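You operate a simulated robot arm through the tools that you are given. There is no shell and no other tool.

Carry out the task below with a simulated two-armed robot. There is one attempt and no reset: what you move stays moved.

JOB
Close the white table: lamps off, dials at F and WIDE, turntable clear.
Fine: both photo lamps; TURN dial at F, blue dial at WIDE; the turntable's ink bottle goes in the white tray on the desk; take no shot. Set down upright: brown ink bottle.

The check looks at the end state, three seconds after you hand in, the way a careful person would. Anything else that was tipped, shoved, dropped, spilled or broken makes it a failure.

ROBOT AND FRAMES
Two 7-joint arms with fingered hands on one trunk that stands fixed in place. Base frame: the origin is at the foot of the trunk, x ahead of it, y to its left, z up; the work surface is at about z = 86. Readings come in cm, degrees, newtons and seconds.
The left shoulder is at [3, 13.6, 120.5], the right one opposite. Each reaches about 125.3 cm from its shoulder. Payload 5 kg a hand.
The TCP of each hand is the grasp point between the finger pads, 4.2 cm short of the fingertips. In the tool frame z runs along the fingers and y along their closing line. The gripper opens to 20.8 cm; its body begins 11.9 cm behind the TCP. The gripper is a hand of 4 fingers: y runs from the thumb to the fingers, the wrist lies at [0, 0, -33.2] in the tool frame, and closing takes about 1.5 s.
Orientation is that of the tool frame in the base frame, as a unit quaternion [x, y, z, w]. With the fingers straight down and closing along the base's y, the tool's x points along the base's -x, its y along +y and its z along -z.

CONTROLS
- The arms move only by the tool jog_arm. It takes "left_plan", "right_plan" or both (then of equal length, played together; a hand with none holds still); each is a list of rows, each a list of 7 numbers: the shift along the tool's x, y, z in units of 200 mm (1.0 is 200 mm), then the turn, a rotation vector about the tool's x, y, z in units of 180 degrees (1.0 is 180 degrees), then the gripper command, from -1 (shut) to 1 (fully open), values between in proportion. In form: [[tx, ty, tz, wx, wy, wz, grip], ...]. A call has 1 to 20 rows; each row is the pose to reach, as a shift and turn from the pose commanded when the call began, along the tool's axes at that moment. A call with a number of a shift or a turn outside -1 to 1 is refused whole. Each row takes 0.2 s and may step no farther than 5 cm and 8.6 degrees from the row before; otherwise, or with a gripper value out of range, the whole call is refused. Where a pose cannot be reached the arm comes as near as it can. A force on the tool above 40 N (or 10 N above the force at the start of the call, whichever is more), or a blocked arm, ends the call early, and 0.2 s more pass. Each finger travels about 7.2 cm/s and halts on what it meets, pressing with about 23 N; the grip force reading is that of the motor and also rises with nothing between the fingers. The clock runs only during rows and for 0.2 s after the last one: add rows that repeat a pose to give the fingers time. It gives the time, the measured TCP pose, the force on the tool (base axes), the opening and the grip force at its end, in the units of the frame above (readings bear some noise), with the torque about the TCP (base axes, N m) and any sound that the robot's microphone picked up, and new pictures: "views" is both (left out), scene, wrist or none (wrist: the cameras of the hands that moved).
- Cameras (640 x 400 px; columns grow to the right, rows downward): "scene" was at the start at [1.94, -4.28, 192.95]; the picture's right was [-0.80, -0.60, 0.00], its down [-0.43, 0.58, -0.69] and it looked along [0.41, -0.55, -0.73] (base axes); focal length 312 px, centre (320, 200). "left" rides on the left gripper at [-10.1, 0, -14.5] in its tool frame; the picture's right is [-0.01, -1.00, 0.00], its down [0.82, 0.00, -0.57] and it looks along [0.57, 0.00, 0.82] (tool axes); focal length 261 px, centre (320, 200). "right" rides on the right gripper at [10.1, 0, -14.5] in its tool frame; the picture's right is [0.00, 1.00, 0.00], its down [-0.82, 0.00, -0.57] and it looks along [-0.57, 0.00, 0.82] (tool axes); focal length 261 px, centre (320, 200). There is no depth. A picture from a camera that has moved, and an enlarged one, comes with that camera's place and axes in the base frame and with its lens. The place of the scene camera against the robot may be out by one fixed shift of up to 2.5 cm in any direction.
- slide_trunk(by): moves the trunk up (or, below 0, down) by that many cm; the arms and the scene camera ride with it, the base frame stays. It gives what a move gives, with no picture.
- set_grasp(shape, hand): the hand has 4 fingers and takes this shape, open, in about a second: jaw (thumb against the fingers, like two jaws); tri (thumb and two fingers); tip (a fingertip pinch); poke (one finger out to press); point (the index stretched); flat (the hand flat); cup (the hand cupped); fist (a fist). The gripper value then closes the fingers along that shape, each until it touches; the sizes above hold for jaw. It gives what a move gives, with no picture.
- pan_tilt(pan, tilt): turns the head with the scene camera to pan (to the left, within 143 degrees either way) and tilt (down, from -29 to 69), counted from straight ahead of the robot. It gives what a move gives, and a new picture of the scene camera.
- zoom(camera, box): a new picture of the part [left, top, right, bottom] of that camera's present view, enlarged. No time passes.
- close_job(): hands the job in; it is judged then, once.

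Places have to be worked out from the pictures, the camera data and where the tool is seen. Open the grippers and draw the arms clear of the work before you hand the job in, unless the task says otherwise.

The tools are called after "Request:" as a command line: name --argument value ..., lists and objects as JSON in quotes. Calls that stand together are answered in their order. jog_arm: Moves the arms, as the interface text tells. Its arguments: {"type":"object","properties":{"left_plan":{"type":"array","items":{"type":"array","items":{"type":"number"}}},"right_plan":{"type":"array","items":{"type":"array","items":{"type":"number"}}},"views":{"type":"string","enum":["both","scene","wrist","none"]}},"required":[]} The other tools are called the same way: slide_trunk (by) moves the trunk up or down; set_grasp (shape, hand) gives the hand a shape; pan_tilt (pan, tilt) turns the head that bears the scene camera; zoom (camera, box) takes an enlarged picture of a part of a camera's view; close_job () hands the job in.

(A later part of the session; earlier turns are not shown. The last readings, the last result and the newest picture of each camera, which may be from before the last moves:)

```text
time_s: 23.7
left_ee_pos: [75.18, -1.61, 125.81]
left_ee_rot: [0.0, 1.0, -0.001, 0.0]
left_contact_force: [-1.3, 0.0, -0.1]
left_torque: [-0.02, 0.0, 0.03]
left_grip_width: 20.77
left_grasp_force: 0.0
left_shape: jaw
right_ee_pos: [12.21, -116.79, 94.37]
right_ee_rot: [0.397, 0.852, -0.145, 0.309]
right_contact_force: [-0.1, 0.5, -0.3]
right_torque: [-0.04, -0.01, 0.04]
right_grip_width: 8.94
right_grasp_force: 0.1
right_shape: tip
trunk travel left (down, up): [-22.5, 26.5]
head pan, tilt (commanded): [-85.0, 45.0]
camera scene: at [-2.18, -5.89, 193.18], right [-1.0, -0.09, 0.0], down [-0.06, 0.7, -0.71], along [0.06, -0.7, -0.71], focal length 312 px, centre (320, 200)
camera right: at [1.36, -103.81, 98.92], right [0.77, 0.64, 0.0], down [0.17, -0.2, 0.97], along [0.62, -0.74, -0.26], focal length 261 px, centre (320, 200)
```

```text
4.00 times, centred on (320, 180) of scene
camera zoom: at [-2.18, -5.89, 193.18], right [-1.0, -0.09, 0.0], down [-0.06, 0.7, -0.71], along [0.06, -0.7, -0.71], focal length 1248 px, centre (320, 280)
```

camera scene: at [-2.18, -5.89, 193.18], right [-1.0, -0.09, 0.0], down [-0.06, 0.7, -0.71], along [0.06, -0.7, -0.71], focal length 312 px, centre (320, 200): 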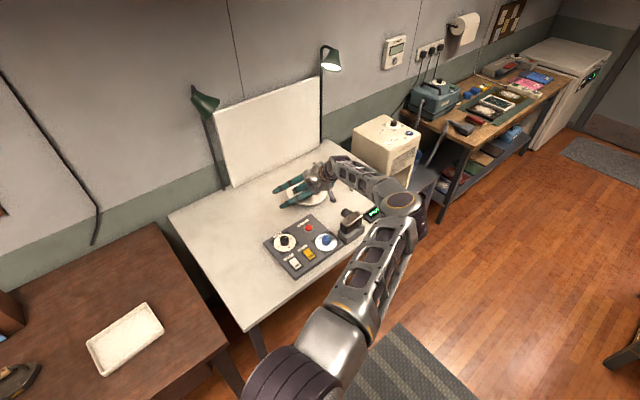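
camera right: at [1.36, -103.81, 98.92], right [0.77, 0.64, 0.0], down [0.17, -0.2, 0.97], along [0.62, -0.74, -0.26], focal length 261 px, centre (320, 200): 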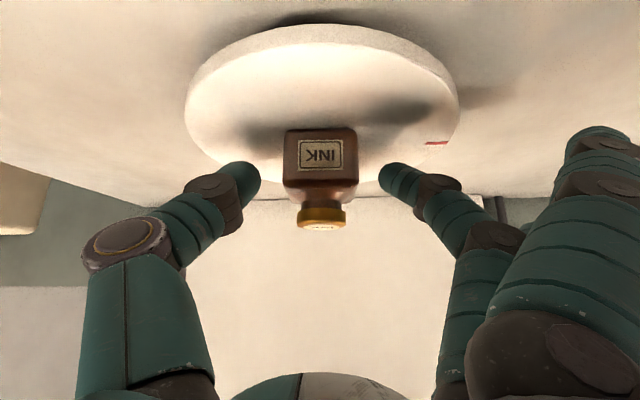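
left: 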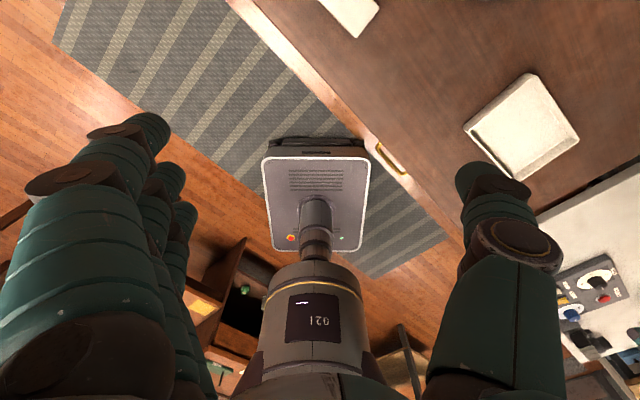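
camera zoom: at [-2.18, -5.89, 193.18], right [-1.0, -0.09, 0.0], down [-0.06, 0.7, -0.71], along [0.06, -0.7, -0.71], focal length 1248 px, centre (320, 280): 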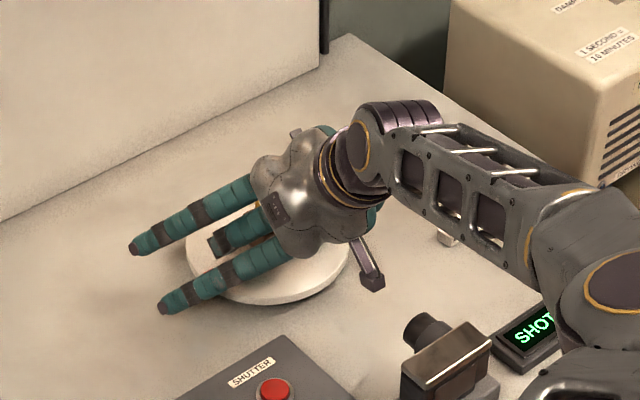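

The fingertips straddle the upper half of the bottle body symmetrically. I lower 0.5 cm and then close gently onto the bottle.

Request:
jog_arm --right_plan '[[0.016, 0, 0.019, 0, 0, 0, -0.15], [0.016, 0, 0.019, 0, 0, 0, -0.3], [0.016, 0, 0.019, 0, 0, 0, -0.45], [0.016, 0, 0.019, 0, 0, 0, -0.7], [0.016, 0, 0.019, 0, 0, 0, -1], [0.016, 0, 0.019, 0, 0, 0, -1], [0.016, 0, 0.019, 0, 0, 0, -1]]' --views "both"

Request:
zoom --camera "right" --box '[220, 80, 420, 205]'

```text
time_s: 25.3
left_ee_pos: [75.26, -1.6, 125.89]
left_ee_rot: [0.001, 1.0, -0.001, 0.0]
left_contact_force: [0.1, 0.5, 0.9]
left_torque: [0.05, -0.03, 0.0]
left_grip_width: 20.79
left_grasp_force: 0.1
left_shape: jaw
right_ee_pos: [12.22, -116.69, 93.85]
right_ee_rot: [0.398, 0.851, -0.144, 0.31]
right_contact_force: [-0.8, -0.4, 0.2]
right_torque: [0.01, 0.0, -0.02]
right_grip_width: 4.56
right_grasp_force: 23.3
right_shape: tip
trunk travel left (down, up): [-22.5, 26.5]
head pan, tilt (commanded): [-85.0, 45.0]
camera scene: at [-2.13, -5.98, 193.17], right [-1.0, -0.09, 0.0], down [-0.06, 0.7, -0.71], along [0.06, -0.7, -0.71], focal length 312 px, centre (320, 200)
camera right: at [1.36, -103.83, 98.34], right [0.77, 0.64, 0.0], down [0.17, -0.2, 0.97], along [0.62, -0.74, -0.26], focal length 261 px, centre (320, 200)
```

scene: 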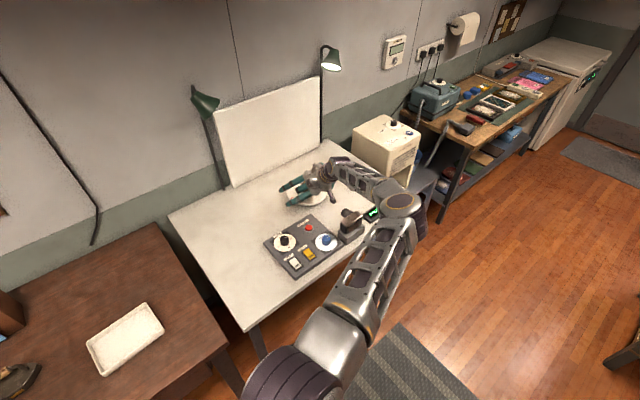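
right: 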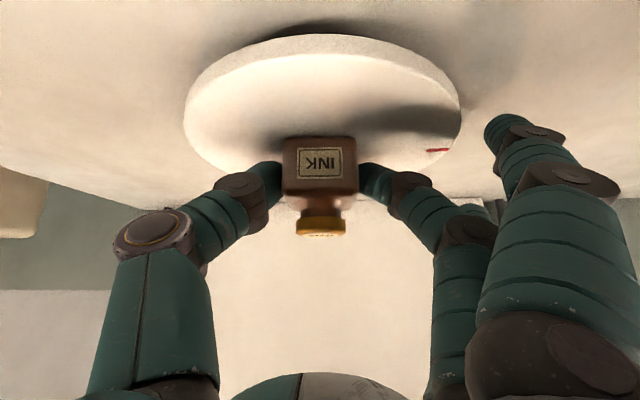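

```text
3.20 times, centred on (320, 142) of right
camera zoom: at [1.36, -103.83, 98.34], right [0.77, 0.64, 0.0], down [0.17, -0.2, 0.97], along [0.62, -0.74, -0.26], focal length 834 px, centre (320, 384)
```

zoom: 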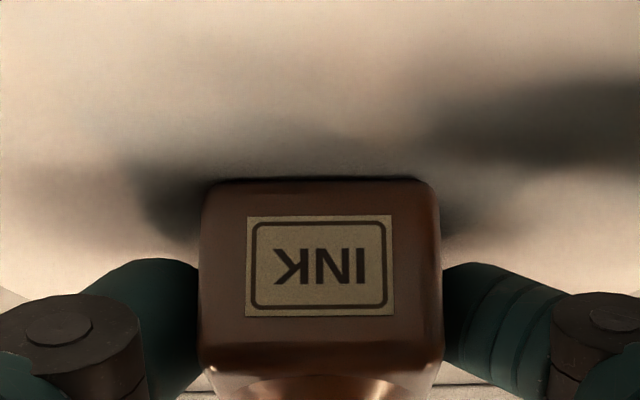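

Gripped: width 4.56 cm with 23 N. I lift straight up 10 cm and check that the bottle comes along upright.

Request:
jog_arm --right_plan '[[-0.016, 0, -0.019, 0, 0, 0, -1], [-0.048, 0, -0.057, 0, 0, 0, -1], [-0.096, 0, -0.115, 0, 0, 0, -1], [-0.161, 0, -0.192, 0, 0, 0, -1], [-0.225, 0, -0.268, 0, 0, 0, -1], [-0.289, 0, -0.345, 0, 0, 0, -1], [-0.321, 0, -0.383, 0, 0, 0, -1]]' --views "both"

```text
time_s: 26.9
left_ee_pos: [75.15, -1.53, 125.86]
left_ee_rot: [0.0, 1.0, 0.0, -0.001]
left_contact_force: [0.9, 0.2, -0.5]
left_torque: [-0.05, 0.01, 0.01]
left_grip_width: 20.79
left_grasp_force: 0.2
left_shape: jaw
right_ee_pos: [12.35, -116.72, 103.82]
right_ee_rot: [0.398, 0.852, -0.145, 0.309]
right_contact_force: [1.0, 0.7, -1.5]
right_torque: [0.04, -0.01, -0.03]
right_grip_width: 4.56
right_grasp_force: 23.4
right_shape: tip
trunk travel left (down, up): [-22.5, 26.5]
head pan, tilt (commanded): [-85.0, 45.0]
camera scene: at [-2.11, -5.99, 193.17], right [-1.0, -0.09, 0.0], down [-0.06, 0.7, -0.71], along [0.06, -0.7, -0.71], focal length 312 px, centre (320, 200)
camera right: at [1.51, -103.75, 108.32], right [0.77, 0.64, 0.0], down [0.17, -0.2, 0.96], along [0.62, -0.74, -0.26], focal length 261 px, centre (320, 200)
```

scene: 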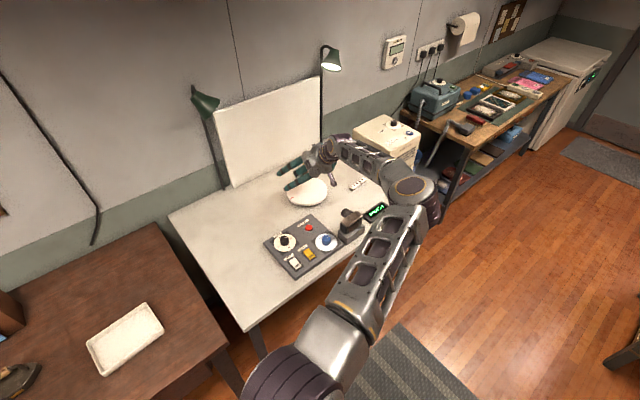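
right: 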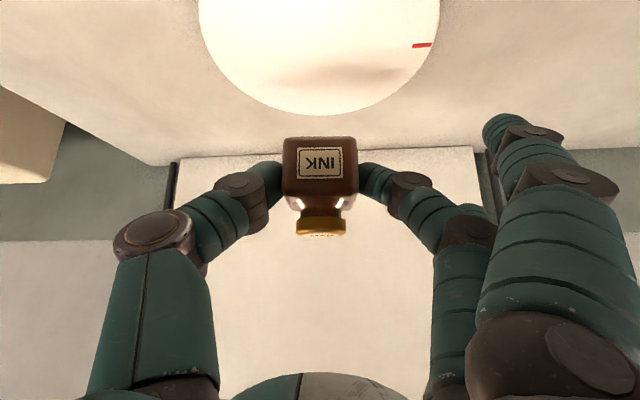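

The bottle came up cleanly and upright. Before setting down in the tray I need to know how low the stretched index finger reaches, so I zoom both views of the hand.

Request:
zoom --camera "scene" --box '[260, 140, 356, 200]'

Request:
zoom --camera "right" --box '[440, 80, 640, 205]'

Request:
zoom --camera "scene" --box '[60, 280, 188, 380]'

```text
6.67 times, centred on (308, 170) of scene
camera zoom: at [-2.11, -5.99, 193.17], right [-1.0, -0.09, 0.0], down [-0.06, 0.7, -0.71], along [0.06, -0.7, -0.71], focal length 2081 px, centre (400, 400)
```

zoom: 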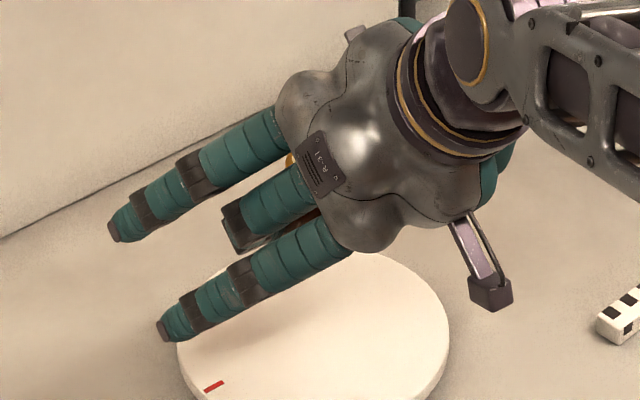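

```text
3.20 times, centred on (540, 142) of right
camera zoom: at [1.51, -103.75, 108.32], right [0.77, 0.64, 0.0], down [0.17, -0.2, 0.96], along [0.62, -0.74, -0.26], focal length 834 px, centre (-384, 384)
```

zoom: 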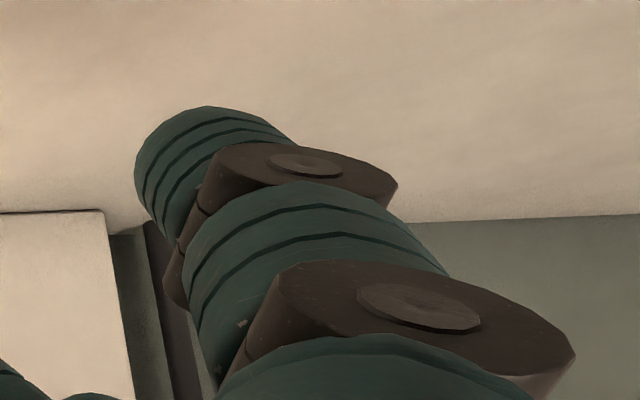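

```text
4.00 times, centred on (124, 330) of scene
camera zoom: at [-2.11, -5.99, 193.17], right [-1.0, -0.09, 0.0], down [-0.06, 0.7, -0.71], along [0.06, -0.7, -0.71], focal length 1248 px, centre (1104, -320)
```

zoom: 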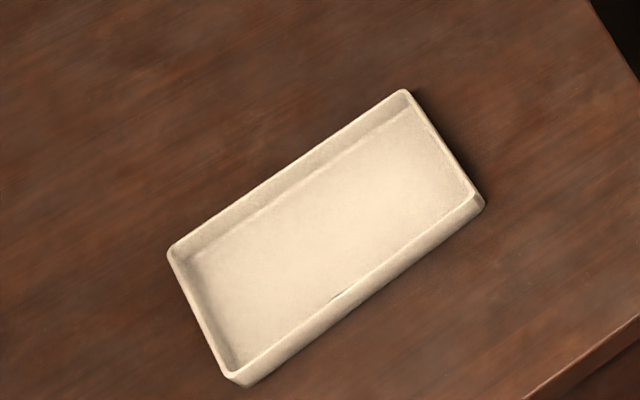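

The index tip hangs about 6.2 cm below the TCP, lower than the bottle's base (4.85 cm), so this grip would foul the desk when setting down. I'll put the bottle back on the plate, regrip about 1 cm higher on the body with slightly less tilt.

Request:
jog_arm --right_plan '[[0.08, 0, 0.096, 0, 0, 0, -1], [0.16, 0, 0.191, 0, 0, 0, -1], [0.225, 0, 0.268, 0, 0, 0, -1], [0.273, 0, 0.326, 0, 0, 0, -1], [0.305, 0, 0.364, 0, 0, 0, -1], [0.321, 0, 0.383, 0, 0, 0, -1], [0.321, 0, 0.383, 0, 0, 0, -1]]' --views "wrist"

```text
time_s: 28.5
left_ee_pos: [75.23, -1.61, 125.86]
left_ee_rot: [0.0, 1.0, 0.0, 0.0]
left_contact_force: [-0.2, -0.4, -0.5]
left_torque: [0.01, -0.01, -0.01]
left_grip_width: 20.76
left_grasp_force: 0.1
left_shape: jaw
right_ee_pos: [12.14, -116.86, 93.78]
right_ee_rot: [0.397, 0.852, -0.145, 0.31]
right_contact_force: [0.2, 0.0, -0.6]
right_torque: [0.02, 0.02, -0.04]
right_grip_width: 4.53
right_grasp_force: 22.7
right_shape: tip
trunk travel left (down, up): [-22.5, 26.5]
head pan, tilt (commanded): [-85.0, 45.0]
camera right: at [1.34, -103.82, 98.33], right [0.77, 0.64, 0.0], down [0.17, -0.2, 0.97], along [0.62, -0.74, -0.26], focal length 261 px, centre (320, 200)
```

right: 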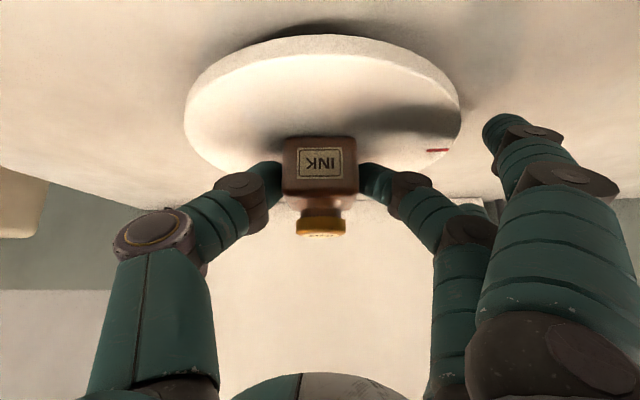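

The bottle is back at its original height on the plate. Now I open, shift up ~1.15 cm with 4° less pitch, and close again.

Request:
jog_arm --right_plan '[[0, 0, 0, 0, 0, 0, -0.5], [0, 0, 0, 0, 0, 0, -0.3], [0, 0, 0, 0, 0, 0, -0.2], [0, 0, 0, 0, 0, 0, -0.2], [-0.023, 0.001, -0.018, 0, 0.011, 0, -0.2], [-0.046, 0.003, -0.036, 0, 0.0222, 0, -0.2], [-0.046, 0.003, -0.036, 0, 0.0222, 0, -0.2]]' --views "wrist"

Request:
zoom --camera "right" --box '[220, 80, 420, 205]'

```text
time_s: 30.1
left_ee_pos: [75.2, -1.6, 125.84]
left_ee_rot: [0.0, 1.0, 0.0, 0.0]
left_contact_force: [0.1, -0.4, 0.2]
left_torque: [-0.02, -0.02, -0.01]
left_grip_width: 20.79
left_grasp_force: 0.1
left_shape: jaw
right_ee_pos: [12.47, -116.83, 94.96]
right_ee_rot: [0.402, 0.862, -0.131, 0.28]
right_contact_force: [-0.4, 0.4, -0.3]
right_torque: [0.02, -0.03, -0.01]
right_grip_width: 8.24
right_grasp_force: 0.0
right_shape: tip
trunk travel left (down, up): [-22.5, 26.5]
head pan, tilt (commanded): [-85.0, 45.0]
camera right: at [1.73, -104.21, 100.68], right [0.77, 0.64, 0.0], down [0.21, -0.25, 0.94], along [0.61, -0.73, -0.33], focal length 261 px, centre (320, 200)
```

right: 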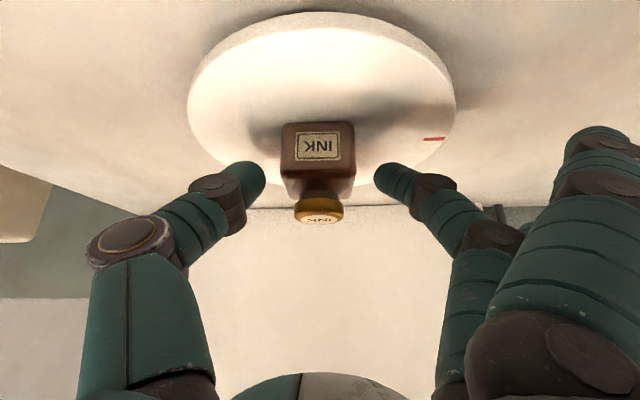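

```text
3.20 times, centred on (320, 142) of right
camera zoom: at [1.73, -104.21, 100.68], right [0.77, 0.64, 0.0], down [0.21, -0.25, 0.94], along [0.61, -0.73, -0.33], focal length 834 px, centre (320, 384)
```

zoom: 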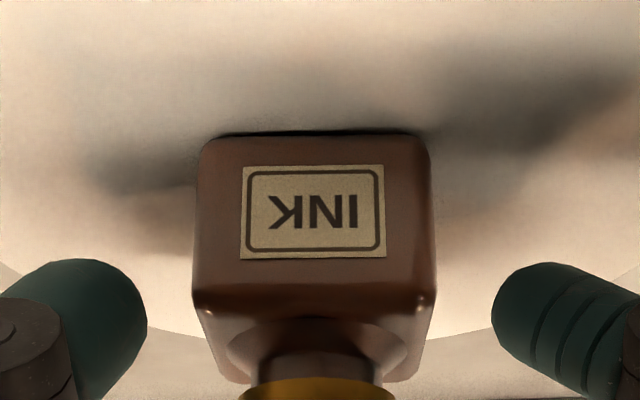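

The fingertips are now at the upper part of the body; I lower 0.3 cm for a safer contact and close.

Request:
jog_arm --right_plan '[[0.009, 0, 0.012, 0, 0, 0, -0.3], [0.009, 0, 0.012, 0, 0, 0, -0.45], [0.009, 0, 0.012, 0, 0, 0, -0.7], [0.009, 0, 0.012, 0, 0, 0, -1], [0.009, 0, 0.012, 0, 0, 0, -1], [0.009, 0, 0.012, 0, 0, 0, -1]]' --views "wrist"

Request:
zoom --camera "right" --box '[220, 80, 420, 205]'

```text
time_s: 31.5
left_ee_pos: [75.26, -1.53, 125.89]
left_ee_rot: [0.0, 1.0, 0.0, -0.001]
left_contact_force: [-0.1, -0.1, -0.4]
left_torque: [0.03, 0.02, -0.03]
left_grip_width: 20.76
left_grasp_force: 0.0
left_shape: jaw
right_ee_pos: [12.52, -116.98, 94.62]
right_ee_rot: [0.402, 0.862, -0.13, 0.28]
right_contact_force: [0.2, -1.4, 0.5]
right_torque: [0.03, 0.0, 0.01]
right_grip_width: 4.54
right_grasp_force: 23.1
right_shape: tip
trunk travel left (down, up): [-22.5, 26.5]
head pan, tilt (commanded): [-85.0, 45.0]
camera right: at [1.76, -104.21, 100.34], right [0.77, 0.64, 0.0], down [0.21, -0.25, 0.94], along [0.61, -0.73, -0.33], focal length 261 px, centre (320, 200)
```

right: 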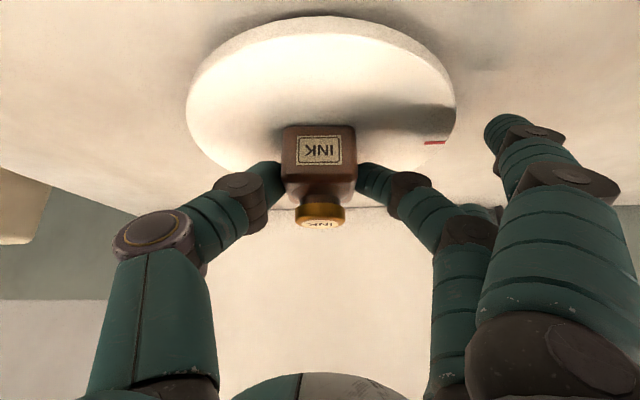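

```text
3.20 times, centred on (320, 142) of right
camera zoom: at [1.76, -104.21, 100.34], right [0.77, 0.64, 0.0], down [0.21, -0.25, 0.94], along [0.61, -0.73, -0.33], focal length 834 px, centre (320, 384)
```

zoom: 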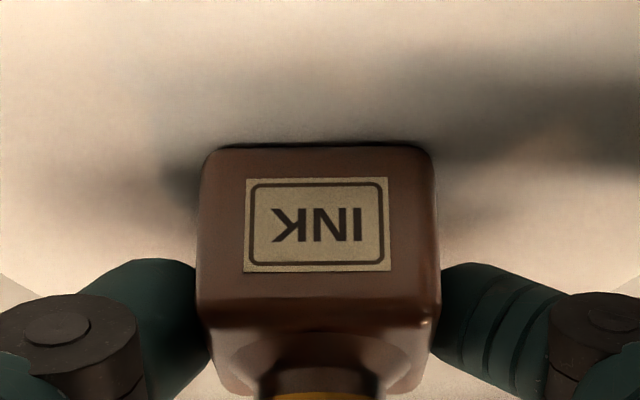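

Regripped at 4.54 cm with 23 N, base now 5.6 cm below TCP. I lift straight up 15 cm.

Request:
jog_arm --right_plan '[[-0.015, 0, -0.02, 0, 0, 0, -1], [-0.044, 0, -0.061, 0, 0, 0, -1], [-0.103, 0, -0.142, 0, 0, 0, -1], [-0.176, 0, -0.243, 0, 0, 0, -1], [-0.25, 0, -0.344, 0, 0, 0, -1], [-0.323, 0, -0.445, 0, 0, 0, -1], [-0.397, 0, -0.546, 0, 0, 0, -1], [-0.441, 0, -0.607, 0, 0, 0, -1]]' --views "both"

```text
time_s: 33.3
left_ee_pos: [75.26, -1.57, 125.91]
left_ee_rot: [0.0, 1.0, 0.0, 0.0]
left_contact_force: [-0.2, -0.4, -1.0]
left_torque: [-0.03, -0.02, -0.04]
left_grip_width: 20.78
left_grasp_force: 0.0
left_shape: jaw
right_ee_pos: [12.37, -116.83, 109.78]
right_ee_rot: [0.402, 0.862, -0.131, 0.28]
right_contact_force: [0.3, 0.5, -1.6]
right_torque: [-0.04, 0.0, -0.02]
right_grip_width: 4.52
right_grasp_force: 23.4
right_shape: tip
trunk travel left (down, up): [-22.5, 26.5]
head pan, tilt (commanded): [-85.0, 45.0]
camera scene: at [-2.15, -5.95, 193.17], right [-1.0, -0.09, 0.0], down [-0.06, 0.7, -0.71], along [0.06, -0.7, -0.71], focal length 312 px, centre (320, 200)
camera right: at [1.74, -104.12, 115.51], right [0.77, 0.64, 0.0], down [0.21, -0.25, 0.94], along [0.61, -0.73, -0.33], focal length 261 px, centre (320, 200)
```

scene: 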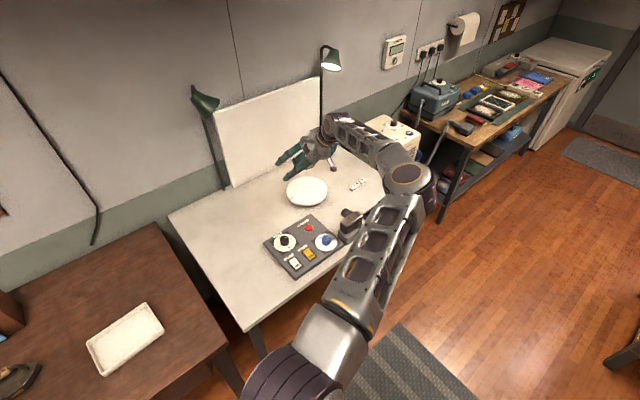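
right: 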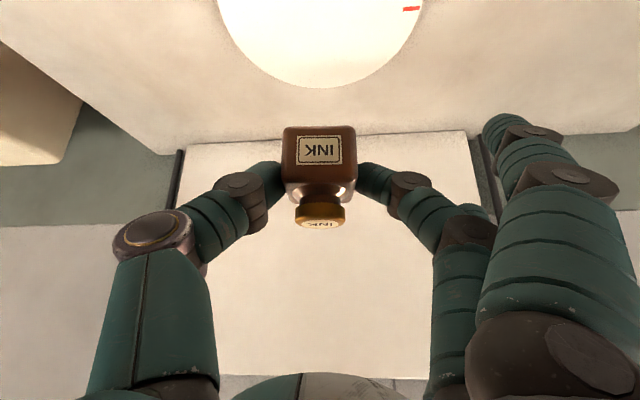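

The bottle is firm and the table is clear below. I carry it toward the tray in stages, starting with 20 cm in the direction of the desk while rising slightly.

Request:
jog_arm --right_plan '[[0.01, 0.099, -0.032, 0, 0, 0, -1], [0.026, 0.249, -0.08, 0, 0, 0, -1], [0.043, 0.418, -0.135, 0, 0, 0, -1], [0.06, 0.587, -0.189, 0, 0, 0, -1], [0.077, 0.756, -0.244, 0, 0, 0, -1], [0.092, 0.9, -0.29, 0, 0, 0, -1], [0.102, 0.994, -0.321, 0, 0, 0, -1]]' --views "scene"

```text
time_s: 34.9
left_ee_pos: [75.24, -1.54, 125.86]
left_ee_rot: [0.0, 1.0, 0.001, 0.0]
left_contact_force: [0.4, 0.6, -0.2]
left_torque: [-0.02, 0.04, -0.03]
left_grip_width: 20.78
left_grasp_force: 0.0
left_shape: jaw
right_ee_pos: [24.06, -99.83, 113.83]
right_ee_rot: [0.402, 0.862, -0.13, 0.28]
right_contact_force: [-0.3, -0.2, -1.3]
right_torque: [0.02, 0.01, 0.01]
right_grip_width: 4.52
right_grasp_force: 23.4
right_shape: tip
trunk travel left (down, up): [-22.5, 26.5]
head pan, tilt (commanded): [-85.0, 45.0]
camera scene: at [-2.08, -5.92, 193.18], right [-1.0, -0.09, 0.0], down [-0.06, 0.7, -0.71], along [0.06, -0.7, -0.71], focal length 312 px, centre (320, 200)
```

scene: 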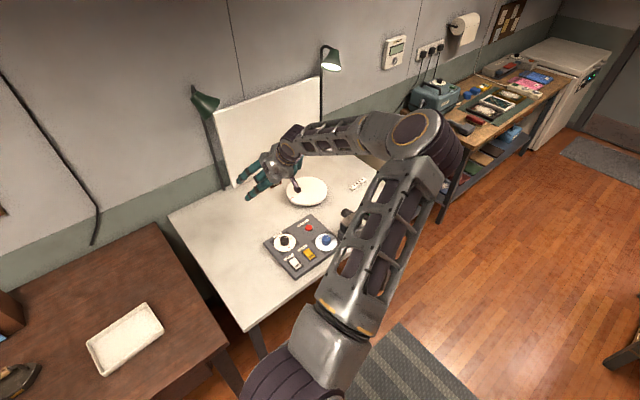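

Going well. Next 20 cm stage, adding the 13° yaw that lines the fingers up with the tray's long side.

Request:
jog_arm --right_plan '[[0.022, 0.099, -0.016, -0.004, 0, -0.006, -1], [0.055, 0.249, -0.04, -0.011, 0, -0.015, -1], [0.092, 0.418, -0.067, -0.018, 0, -0.025, -1], [0.129, 0.587, -0.095, -0.025, 0, -0.034, -1], [0.166, 0.756, -0.122, -0.032, 0, -0.044, -1], [0.198, 0.9, -0.145, -0.038, 0, -0.053, -1], [0.219, 0.994, -0.16, -0.0425, 0, -0.0584, -1]]' --views "both"

```text
time_s: 36.5
left_ee_pos: [75.15, -1.59, 125.81]
left_ee_rot: [0.0, 1.0, 0.0, -0.001]
left_contact_force: [-0.7, 0.3, 0.1]
left_torque: [-0.02, 0.0, 0.0]
left_grip_width: 20.79
left_grasp_force: 0.1
left_shape: jaw
right_ee_pos: [35.98, -82.9, 113.43]
right_ee_rot: [0.302, 0.902, -0.098, 0.293]
right_contact_force: [0.7, 0.3, -2.3]
right_torque: [0.03, 0.01, -0.01]
right_grip_width: 4.54
right_grasp_force: 22.7
right_shape: tip
trunk travel left (down, up): [-22.5, 26.5]
head pan, tilt (commanded): [-85.0, 45.0]
camera scene: at [-2.11, -5.94, 193.17], right [-1.0, -0.09, 0.0], down [-0.06, 0.7, -0.71], along [0.06, -0.7, -0.71], focal length 312 px, centre (320, 200)
camera right: at [22.68, -72.99, 119.15], right [0.6, 0.8, 0.0], down [0.26, -0.2, 0.94], along [0.75, -0.57, -0.33], focal length 261 px, centre (320, 200)
```

scene: 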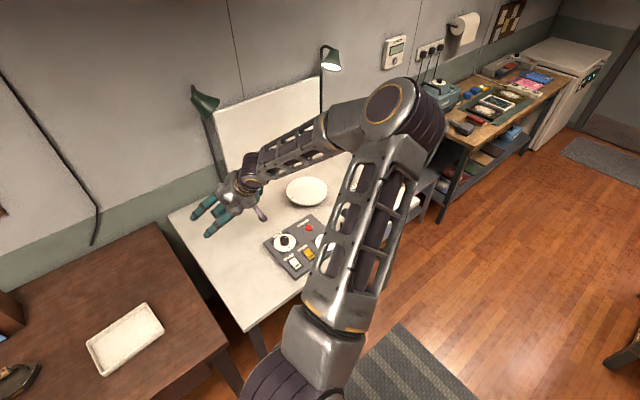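
right: 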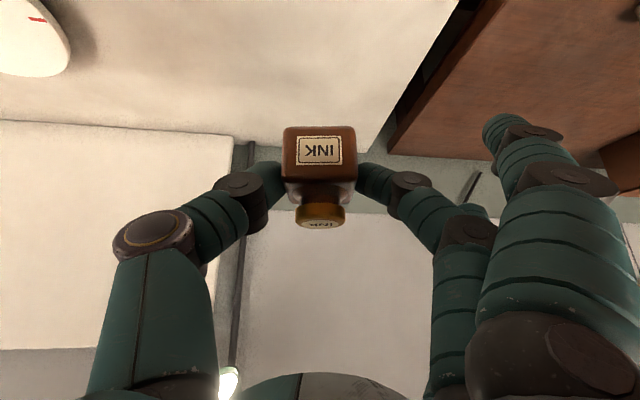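

Halfway there. Another 20 cm stage toward the tray.

Request:
jog_arm --right_plan '[[0.003, 0.099, -0.002, 0, 0, 0, -1], [0.008, 0.249, -0.006, 0, 0, 0, -1], [0.013, 0.418, -0.009, 0, 0, 0, -1], [0.018, 0.587, -0.013, 0, 0, 0, -1], [0.023, 0.756, -0.017, 0, 0, 0, -1], [0.028, 0.9, -0.02, 0, 0, 0, -1], [0.031, 0.995, -0.022, 0, 0, 0, -1]]' --views "scene"

Request:
pan_tilt --pan -45 --tilt 50

```text
time_s: 38.1
left_ee_pos: [75.18, -1.61, 125.78]
left_ee_rot: [0.0, 1.0, 0.001, 0.0]
left_contact_force: [0.1, -0.2, 0.7]
left_torque: [-0.03, 0.05, -0.01]
left_grip_width: 20.76
left_grasp_force: 0.1
left_shape: jaw
right_ee_pos: [47.16, -66.38, 113.61]
right_ee_rot: [0.302, 0.902, -0.097, 0.293]
right_contact_force: [-0.3, -0.6, -1.6]
right_torque: [0.02, 0.01, -0.01]
right_grip_width: 4.54
right_grasp_force: 23.0
right_shape: tip
trunk travel left (down, up): [-22.5, 26.5]
head pan, tilt (commanded): [-85.0, 45.0]
camera scene: at [-2.06, -5.94, 193.17], right [-1.0, -0.09, 0.0], down [-0.06, 0.7, -0.71], along [0.06, -0.7, -0.71], focal length 312 px, centre (320, 200)
```

scene: 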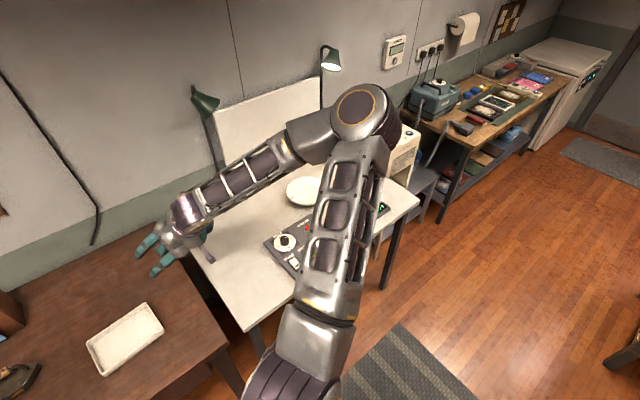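

```text
time_s: 39.1
left_ee_pos: [75.18, -1.64, 125.77]
left_ee_rot: [0.0, 1.0, 0.0, 0.0]
left_contact_force: [-1.1, -0.1, 0.4]
left_torque: [0.01, -0.01, -0.01]
left_grip_width: 20.79
left_grasp_force: 0.1
left_shape: jaw
right_ee_pos: [47.15, -66.47, 113.63]
right_ee_rot: [0.302, 0.902, -0.098, 0.293]
right_contact_force: [0.8, 0.1, -1.1]
right_torque: [0.03, -0.01, 0.02]
right_grip_width: 4.55
right_grasp_force: 22.8
right_shape: tip
trunk travel left (down, up): [-22.5, 26.5]
head pan, tilt (commanded): [-45.0, 50.0]
camera scene: at [2.61, -3.32, 192.48], right [-0.71, -0.71, 0.0], down [-0.54, 0.54, -0.64], along [0.45, -0.45, -0.77], focal length 312 px, centre (320, 200)
```

scene: 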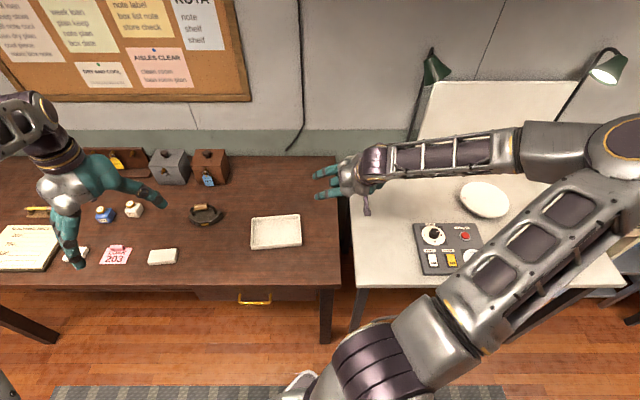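

The tray is in clear view; its centre works out near (65.8,-43.6). I continue 20 cm toward it.

Request:
jog_arm --right_plan '[[0.003, 0.099, -0.002, 0, 0, 0, -1], [0.008, 0.249, -0.006, 0, 0, 0, -1], [0.013, 0.418, -0.009, 0, 0, 0, -1], [0.018, 0.587, -0.013, 0, 0, 0, -1], [0.023, 0.756, -0.017, 0, 0, 0, -1], [0.028, 0.9, -0.02, 0, 0, 0, -1], [0.031, 0.995, -0.022, 0, 0, 0, -1]]' --views "both"

Request:
zoom --camera "scene" --box '[200, 150, 360, 270]'

```text
time_s: 40.7
left_ee_pos: [75.25, -1.57, 125.78]
left_ee_rot: [0.0, 1.0, 0.0, 0.0]
left_contact_force: [-0.1, 0.1, 0.4]
left_torque: [-0.02, 0.02, -0.01]
left_grip_width: 20.77
left_grasp_force: 0.2
left_shape: jaw
right_ee_pos: [58.73, -50.25, 113.48]
right_ee_rot: [0.302, 0.902, -0.098, 0.293]
right_contact_force: [0.3, -0.4, -2.3]
right_torque: [0.04, 0.04, -0.03]
right_grip_width: 4.54
right_grasp_force: 23.4
right_shape: tip
trunk travel left (down, up): [-22.5, 26.5]
head pan, tilt (commanded): [-45.0, 50.0]
camera scene: at [2.69, -3.26, 192.48], right [-0.71, -0.71, 0.0], down [-0.54, 0.54, -0.64], along [0.45, -0.45, -0.77], focal length 312 px, centre (320, 200)
camera right: at [45.4, -40.4, 119.28], right [0.61, 0.8, 0.0], down [0.26, -0.2, 0.94], along [0.75, -0.57, -0.33], focal length 261 px, centre (320, 200)
```

scene: 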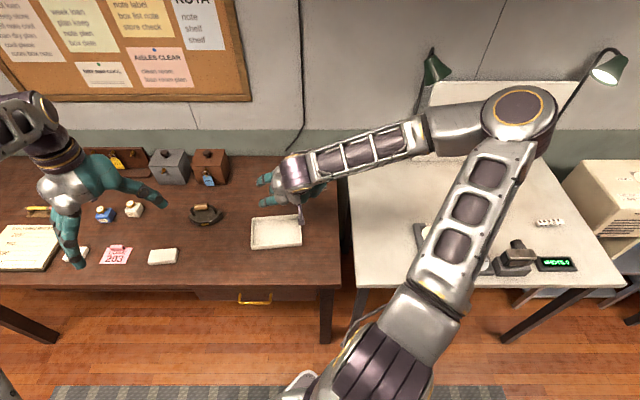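
right: 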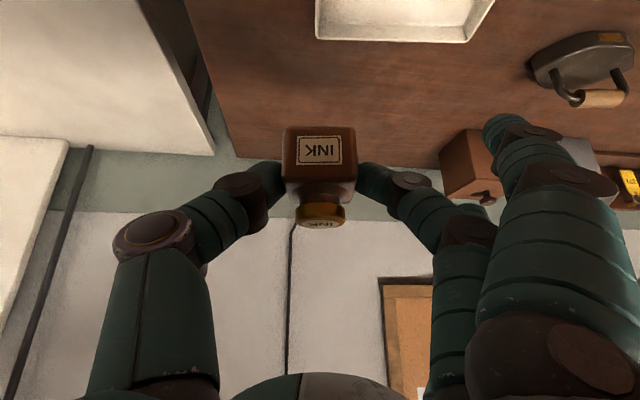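

```text
3.33 times, centred on (280, 210) of scene
camera zoom: at [2.69, -3.26, 192.48], right [-0.71, -0.71, 0.0], down [-0.54, 0.54, -0.64], along [0.45, -0.45, -0.77], focal length 1040 px, centre (453, 167)
```

zoom: 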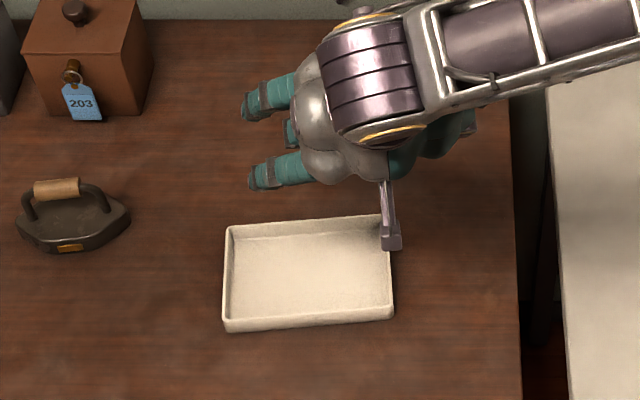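

The wrist view confirms the tray corners; centre ≈(65.9,-43.7). I move over the centre and then lower until the bottle's base is a few cm above the tray floor.

Request:
jog_arm --right_plan '[[0.003, 0.1, -0.002, 0, 0, 0, -1], [0.007, 0.26, -0.005, 0, 0, 0, -1], [0.011, 0.4, -0.008, 0, 0, 0, -1], [0.013, 0.476, -0.0095, 0, 0, 0, -1], [0.072, 0.476, 0.072, 0, 0, 0, -1], [0.16, 0.476, 0.193, 0, 0, 0, -1], [0.262, 0.476, 0.332, 0, 0, 0, -1], [0.366, 0.476, 0.475, 0, 0, 0, -1], [0.44, 0.476, 0.577, 0, 0, 0, -1], [0.44, 0.476, 0.577, 0, 0, 0, -1]]' --views "both"

Request:
zoom --camera "scene" --box '[200, 170, 328, 270]'

```text
time_s: 42.9
left_ee_pos: [75.18, -1.63, 125.76]
left_ee_rot: [0.0, 1.0, 0.0, 0.0]
left_contact_force: [0.7, 0.9, -0.6]
left_torque: [-0.02, -0.03, 0.03]
left_grip_width: 20.79
left_grasp_force: 0.0
left_shape: jaw
right_ee_pos: [64.16, -42.26, 99.25]
right_ee_rot: [0.302, 0.902, -0.098, 0.293]
right_contact_force: [0.7, 1.0, -1.5]
right_torque: [0.02, -0.03, -0.03]
right_grip_width: 4.56
right_grasp_force: 23.1
right_shape: tip
trunk travel left (down, up): [-22.5, 26.5]
head pan, tilt (commanded): [-45.0, 50.0]
camera scene: at [2.59, -3.25, 192.49], right [-0.71, -0.71, 0.0], down [-0.54, 0.54, -0.64], along [0.45, -0.45, -0.77], focal length 312 px, centre (320, 200)
camera right: at [50.97, -32.37, 104.99], right [0.6, 0.8, 0.0], down [0.26, -0.2, 0.94], along [0.75, -0.57, -0.33], focal length 261 px, centre (320, 200)
```

scene: 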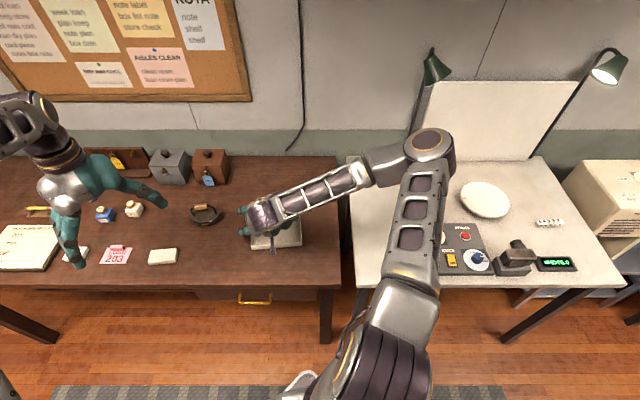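
right: 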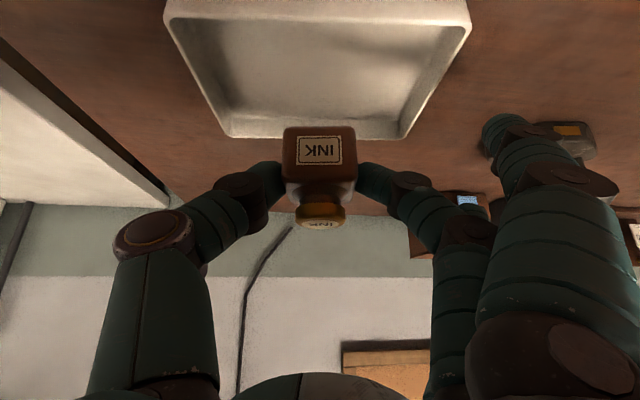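

```text
4.00 times, centred on (264, 220) of scene
camera zoom: at [2.59, -3.25, 192.49], right [-0.71, -0.71, 0.0], down [-0.54, 0.54, -0.64], along [0.45, -0.45, -0.77], focal length 1248 px, centre (544, 120)
```

zoom: 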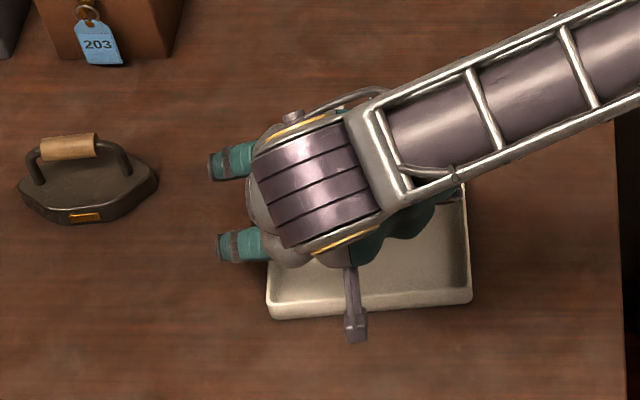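

The bottle is over the tray centre and both stretched fingers are outside the tray wall. I lower 5.8 cm slowly, then inch down watching the force.

Request:
jog_arm --right_plan '[[0.035, 0, 0.048, 0, 0, 0, -1], [0.077, 0, 0.106, 0, 0, 0, -1], [0.118, 0, 0.162, 0, 0, 0, -1], [0.147, 0, 0.202, 0, 0, 0, -1], [0.171, 0, 0.235, 0, 0, 0, -1], [0.171, 0, 0.235, 0, 0, 0, -1]]' --views "both"

Request:
zoom --camera "right" --box '[180, 40, 460, 215]'

```text
time_s: 44.3
left_ee_pos: [75.17, -1.52, 125.81]
left_ee_rot: [0.0, 1.0, -0.001, 0.0]
left_contact_force: [0.0, 0.4, -0.2]
left_torque: [-0.04, 0.01, 0.0]
left_grip_width: 20.78
left_grasp_force: 0.1
left_shape: jaw
right_ee_pos: [64.2, -42.42, 93.42]
right_ee_rot: [0.302, 0.902, -0.098, 0.293]
right_contact_force: [-1.3, 0.6, -1.5]
right_torque: [0.03, 0.03, 0.02]
right_grip_width: 4.53
right_grasp_force: 23.1
right_shape: tip
trunk travel left (down, up): [-22.5, 26.5]
head pan, tilt (commanded): [-45.0, 50.0]
camera scene: at [2.62, -3.27, 192.49], right [-0.71, -0.71, 0.0], down [-0.54, 0.54, -0.64], along [0.45, -0.45, -0.77], focal length 312 px, centre (320, 200)
camera right: at [50.89, -32.53, 99.07], right [0.6, 0.8, 0.0], down [0.26, -0.2, 0.94], along [0.75, -0.57, -0.33], focal length 261 px, centre (320, 200)
```

scene: 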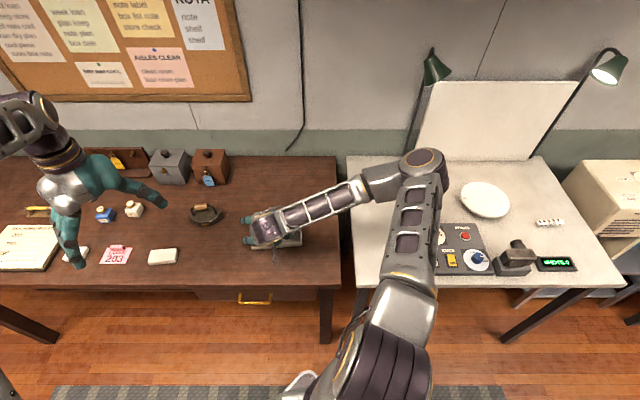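
right: 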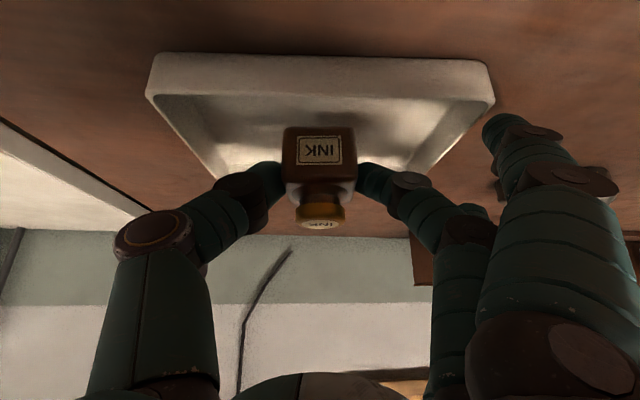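

```text
2.29 times, centred on (320, 128) of right
camera zoom: at [50.89, -32.53, 99.07], right [0.6, 0.8, 0.0], down [0.26, -0.2, 0.94], along [0.75, -0.57, -0.33], focal length 596 px, centre (320, 366)
```

zoom: 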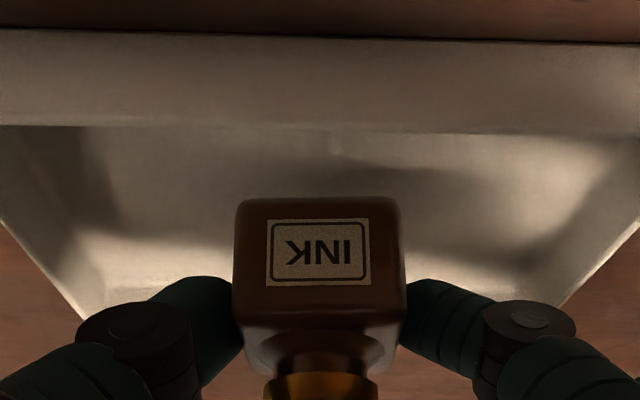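

Base is now ~1.3 cm above the tray floor (rim ≈88.9, desk ≈85.9). I lower another 0.8 cm and read the force.

Request:
jog_arm --right_plan '[[0.012, 0, 0.016, 0, 0, 0, -1], [0.0236, 0, 0.0324, 0, 0, 0, -1], [0.0236, 0, 0.0324, 0, 0, 0, -1]]' --views "none"

Request:
zoom --camera "right" --box '[180, 40, 460, 215]'

```text
time_s: 45.1
left_ee_pos: [75.19, -1.56, 125.85]
left_ee_rot: [0.0, 1.0, 0.0, 0.0]
left_contact_force: [0.4, 1.8, 0.1]
left_torque: [-0.01, 0.01, -0.01]
left_grip_width: 20.78
left_grasp_force: 0.0
left_shape: jaw
right_ee_pos: [64.12, -42.41, 92.52]
right_ee_rot: [0.302, 0.902, -0.098, 0.293]
right_contact_force: [-0.8, 0.2, -2.0]
right_torque: [0.04, 0.01, 0.01]
right_grip_width: 4.53
right_grasp_force: 22.7
right_shape: tip
trunk travel left (down, up): [-22.5, 26.5]
head pan, tilt (commanded): [-45.0, 50.0]
```

```text
2.29 times, centred on (320, 128) of right
camera zoom: at [50.93, -32.51, 98.19], right [0.6, 0.8, 0.0], down [0.26, -0.2, 0.94], along [0.75, -0.57, -0.33], focal length 596 px, centre (320, 366)
```

zoom: 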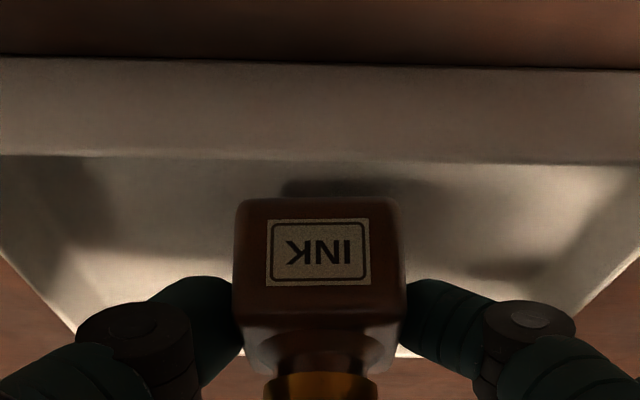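

No contact yet (force unchanged at the bottle's weight). Lowering another 0.35 cm.

Request:
jog_arm --right_plan '[[0.005, 0, 0.007, 0, 0, 0, -1], [0.0103, 0, 0.0142, 0, 0, 0, -1], [0.0103, 0, 0.0142, 0, 0, 0, -1]]' --views "none"

Request:
zoom --camera "right" --box '[180, 40, 460, 215]'

```text
time_s: 45.9
left_ee_pos: [75.2, -1.58, 125.77]
left_ee_rot: [0.0, 1.0, 0.0, 0.0]
left_contact_force: [0.1, 0.1, -0.8]
left_torque: [0.01, -0.05, 0.0]
left_grip_width: 20.8
left_grasp_force: 0.1
left_shape: jaw
right_ee_pos: [64.07, -42.42, 92.23]
right_ee_rot: [0.303, 0.901, -0.099, 0.293]
right_contact_force: [-0.1, 0.6, -1.9]
right_torque: [-0.01, 0.03, -0.02]
right_grip_width: 4.54
right_grasp_force: 23.5
right_shape: tip
trunk travel left (down, up): [-22.5, 26.5]
head pan, tilt (commanded): [-45.0, 50.0]
```

```text
2.29 times, centred on (320, 128) of right
camera zoom: at [50.85, -32.55, 97.89], right [0.6, 0.8, 0.0], down [0.26, -0.2, 0.94], along [0.75, -0.57, -0.33], focal length 596 px, centre (320, 366)
```

zoom: 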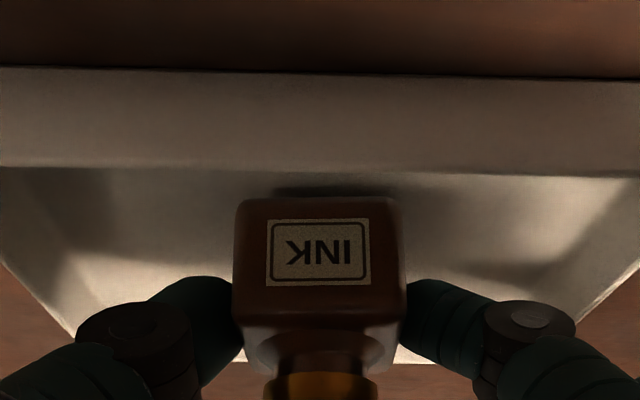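

The shadow is closing up under the base but no contact yet; lowering 0.3 cm more in small steps.

Request:
jog_arm --right_plan '[[0.0044, 0, 0.006, 0, 0, 0, -1], [0.0088, 0, 0.0121, 0, 0, 0, -1], [0.0088, 0, 0.0121, 0, 0, 0, -1]]' --views "none"

Request:
zoom --camera "right" --box '[180, 40, 460, 215]'

```text
time_s: 46.7
left_ee_pos: [75.19, -1.56, 125.84]
left_ee_rot: [0.001, 1.0, 0.0, 0.0]
left_contact_force: [-0.2, 0.2, 0.1]
left_torque: [-0.01, -0.02, -0.02]
left_grip_width: 20.77
left_grasp_force: 0.1
left_shape: jaw
right_ee_pos: [64.0, -42.54, 91.85]
right_ee_rot: [0.302, 0.902, -0.098, 0.293]
right_contact_force: [-0.1, 0.4, -1.4]
right_torque: [0.0, 0.03, 0.02]
right_grip_width: 4.55
right_grasp_force: 23.3
right_shape: tip
trunk travel left (down, up): [-22.5, 26.5]
head pan, tilt (commanded): [-45.0, 50.0]
```

```text
2.29 times, centred on (320, 128) of right
camera zoom: at [50.77, -32.52, 97.55], right [0.6, 0.8, 0.0], down [0.26, -0.2, 0.94], along [0.75, -0.57, -0.33], focal length 596 px, centre (320, 366)
```

zoom: 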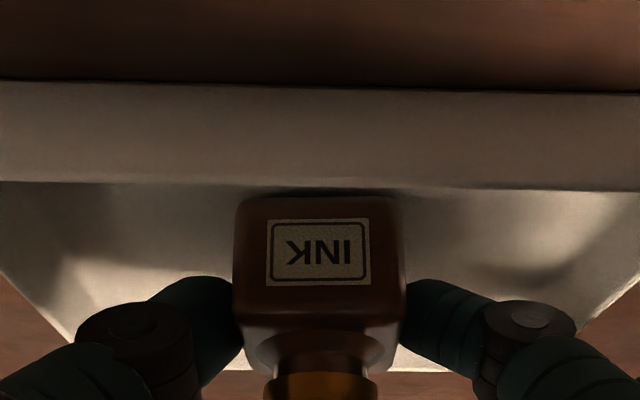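

Nearly down. Another 0.15 cm.

Request:
jog_arm --right_plan '[[0.0022, 0, 0.003, 0, 0, 0, -1], [0.0044, 0, 0.006, 0, 0, 0, -1], [0.0044, 0, 0.006, 0, 0, 0, -1]]' --views "none"

Request:
zoom --camera "right" --box '[240, 90, 400, 190]'

```text
time_s: 47.5
left_ee_pos: [75.19, -1.66, 125.87]
left_ee_rot: [0.0, 1.0, 0.0, 0.0]
left_contact_force: [-0.6, -0.8, 0.4]
left_torque: [0.0, 0.03, -0.02]
left_grip_width: 20.78
left_grasp_force: 0.0
left_shape: jaw
right_ee_pos: [64.07, -42.48, 91.66]
right_ee_rot: [0.302, 0.902, -0.098, 0.293]
right_contact_force: [-0.3, 0.0, -1.5]
right_torque: [-0.02, 0.03, -0.02]
right_grip_width: 4.53
right_grasp_force: 22.9
right_shape: tip
trunk travel left (down, up): [-22.5, 26.5]
head pan, tilt (commanded): [-45.0, 50.0]
```

```text
4.00 times, centred on (320, 140) of right
camera zoom: at [50.82, -32.5, 97.47], right [0.6, 0.8, 0.0], down [0.26, -0.2, 0.94], along [0.75, -0.57, -0.33], focal length 1043 px, centre (320, 440)
```

zoom: 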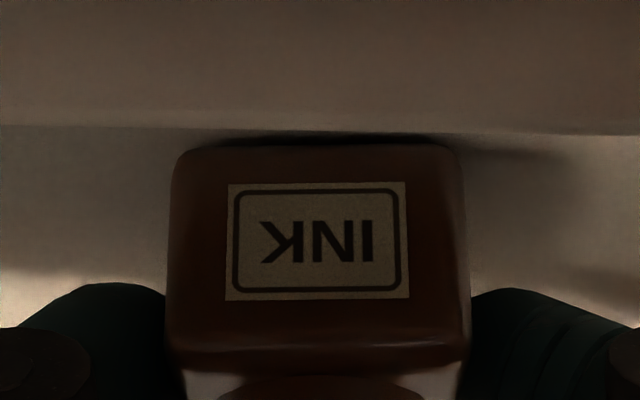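

Still only the bottle's weight on the hand; lowering 0.2 cm more.

Request:
jog_arm --right_plan '[[0.003, 0, 0.004, 0, 0, 0, -1], [0.0059, 0, 0.0081, 0, 0, 0, -1], [0.0059, 0, 0.0081, 0, 0, 0, -1]]' --views "none"

Request:
zoom --camera "right" --box '[240, 90, 400, 190]'

```text
time_s: 48.3
left_ee_pos: [75.23, -1.49, 125.83]
left_ee_rot: [0.0, 1.0, 0.0, 0.0]
left_contact_force: [-0.5, 0.4, -0.4]
left_torque: [0.0, -0.02, -0.04]
left_grip_width: 20.78
left_grasp_force: 0.1
left_shape: jaw
right_ee_pos: [64.17, -42.48, 91.58]
right_ee_rot: [0.302, 0.902, -0.099, 0.293]
right_contact_force: [0.1, -0.1, 5.6]
right_torque: [-0.01, -0.11, 0.01]
right_grip_width: 4.55
right_grasp_force: 22.8
right_shape: tip
trunk travel left (down, up): [-22.5, 26.5]
head pan, tilt (commanded): [-45.0, 50.0]
```

```text
4.00 times, centred on (320, 140) of right
camera zoom: at [50.86, -32.55, 97.27], right [0.6, 0.8, 0.0], down [0.26, -0.2, 0.94], along [0.75, -0.57, -0.33], focal length 1043 px, centre (320, 440)
```

zoom: 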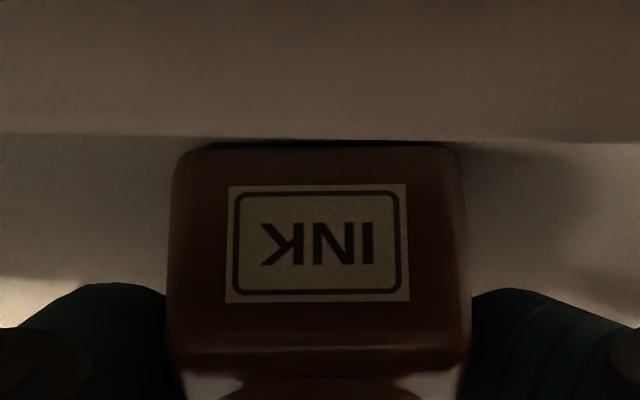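

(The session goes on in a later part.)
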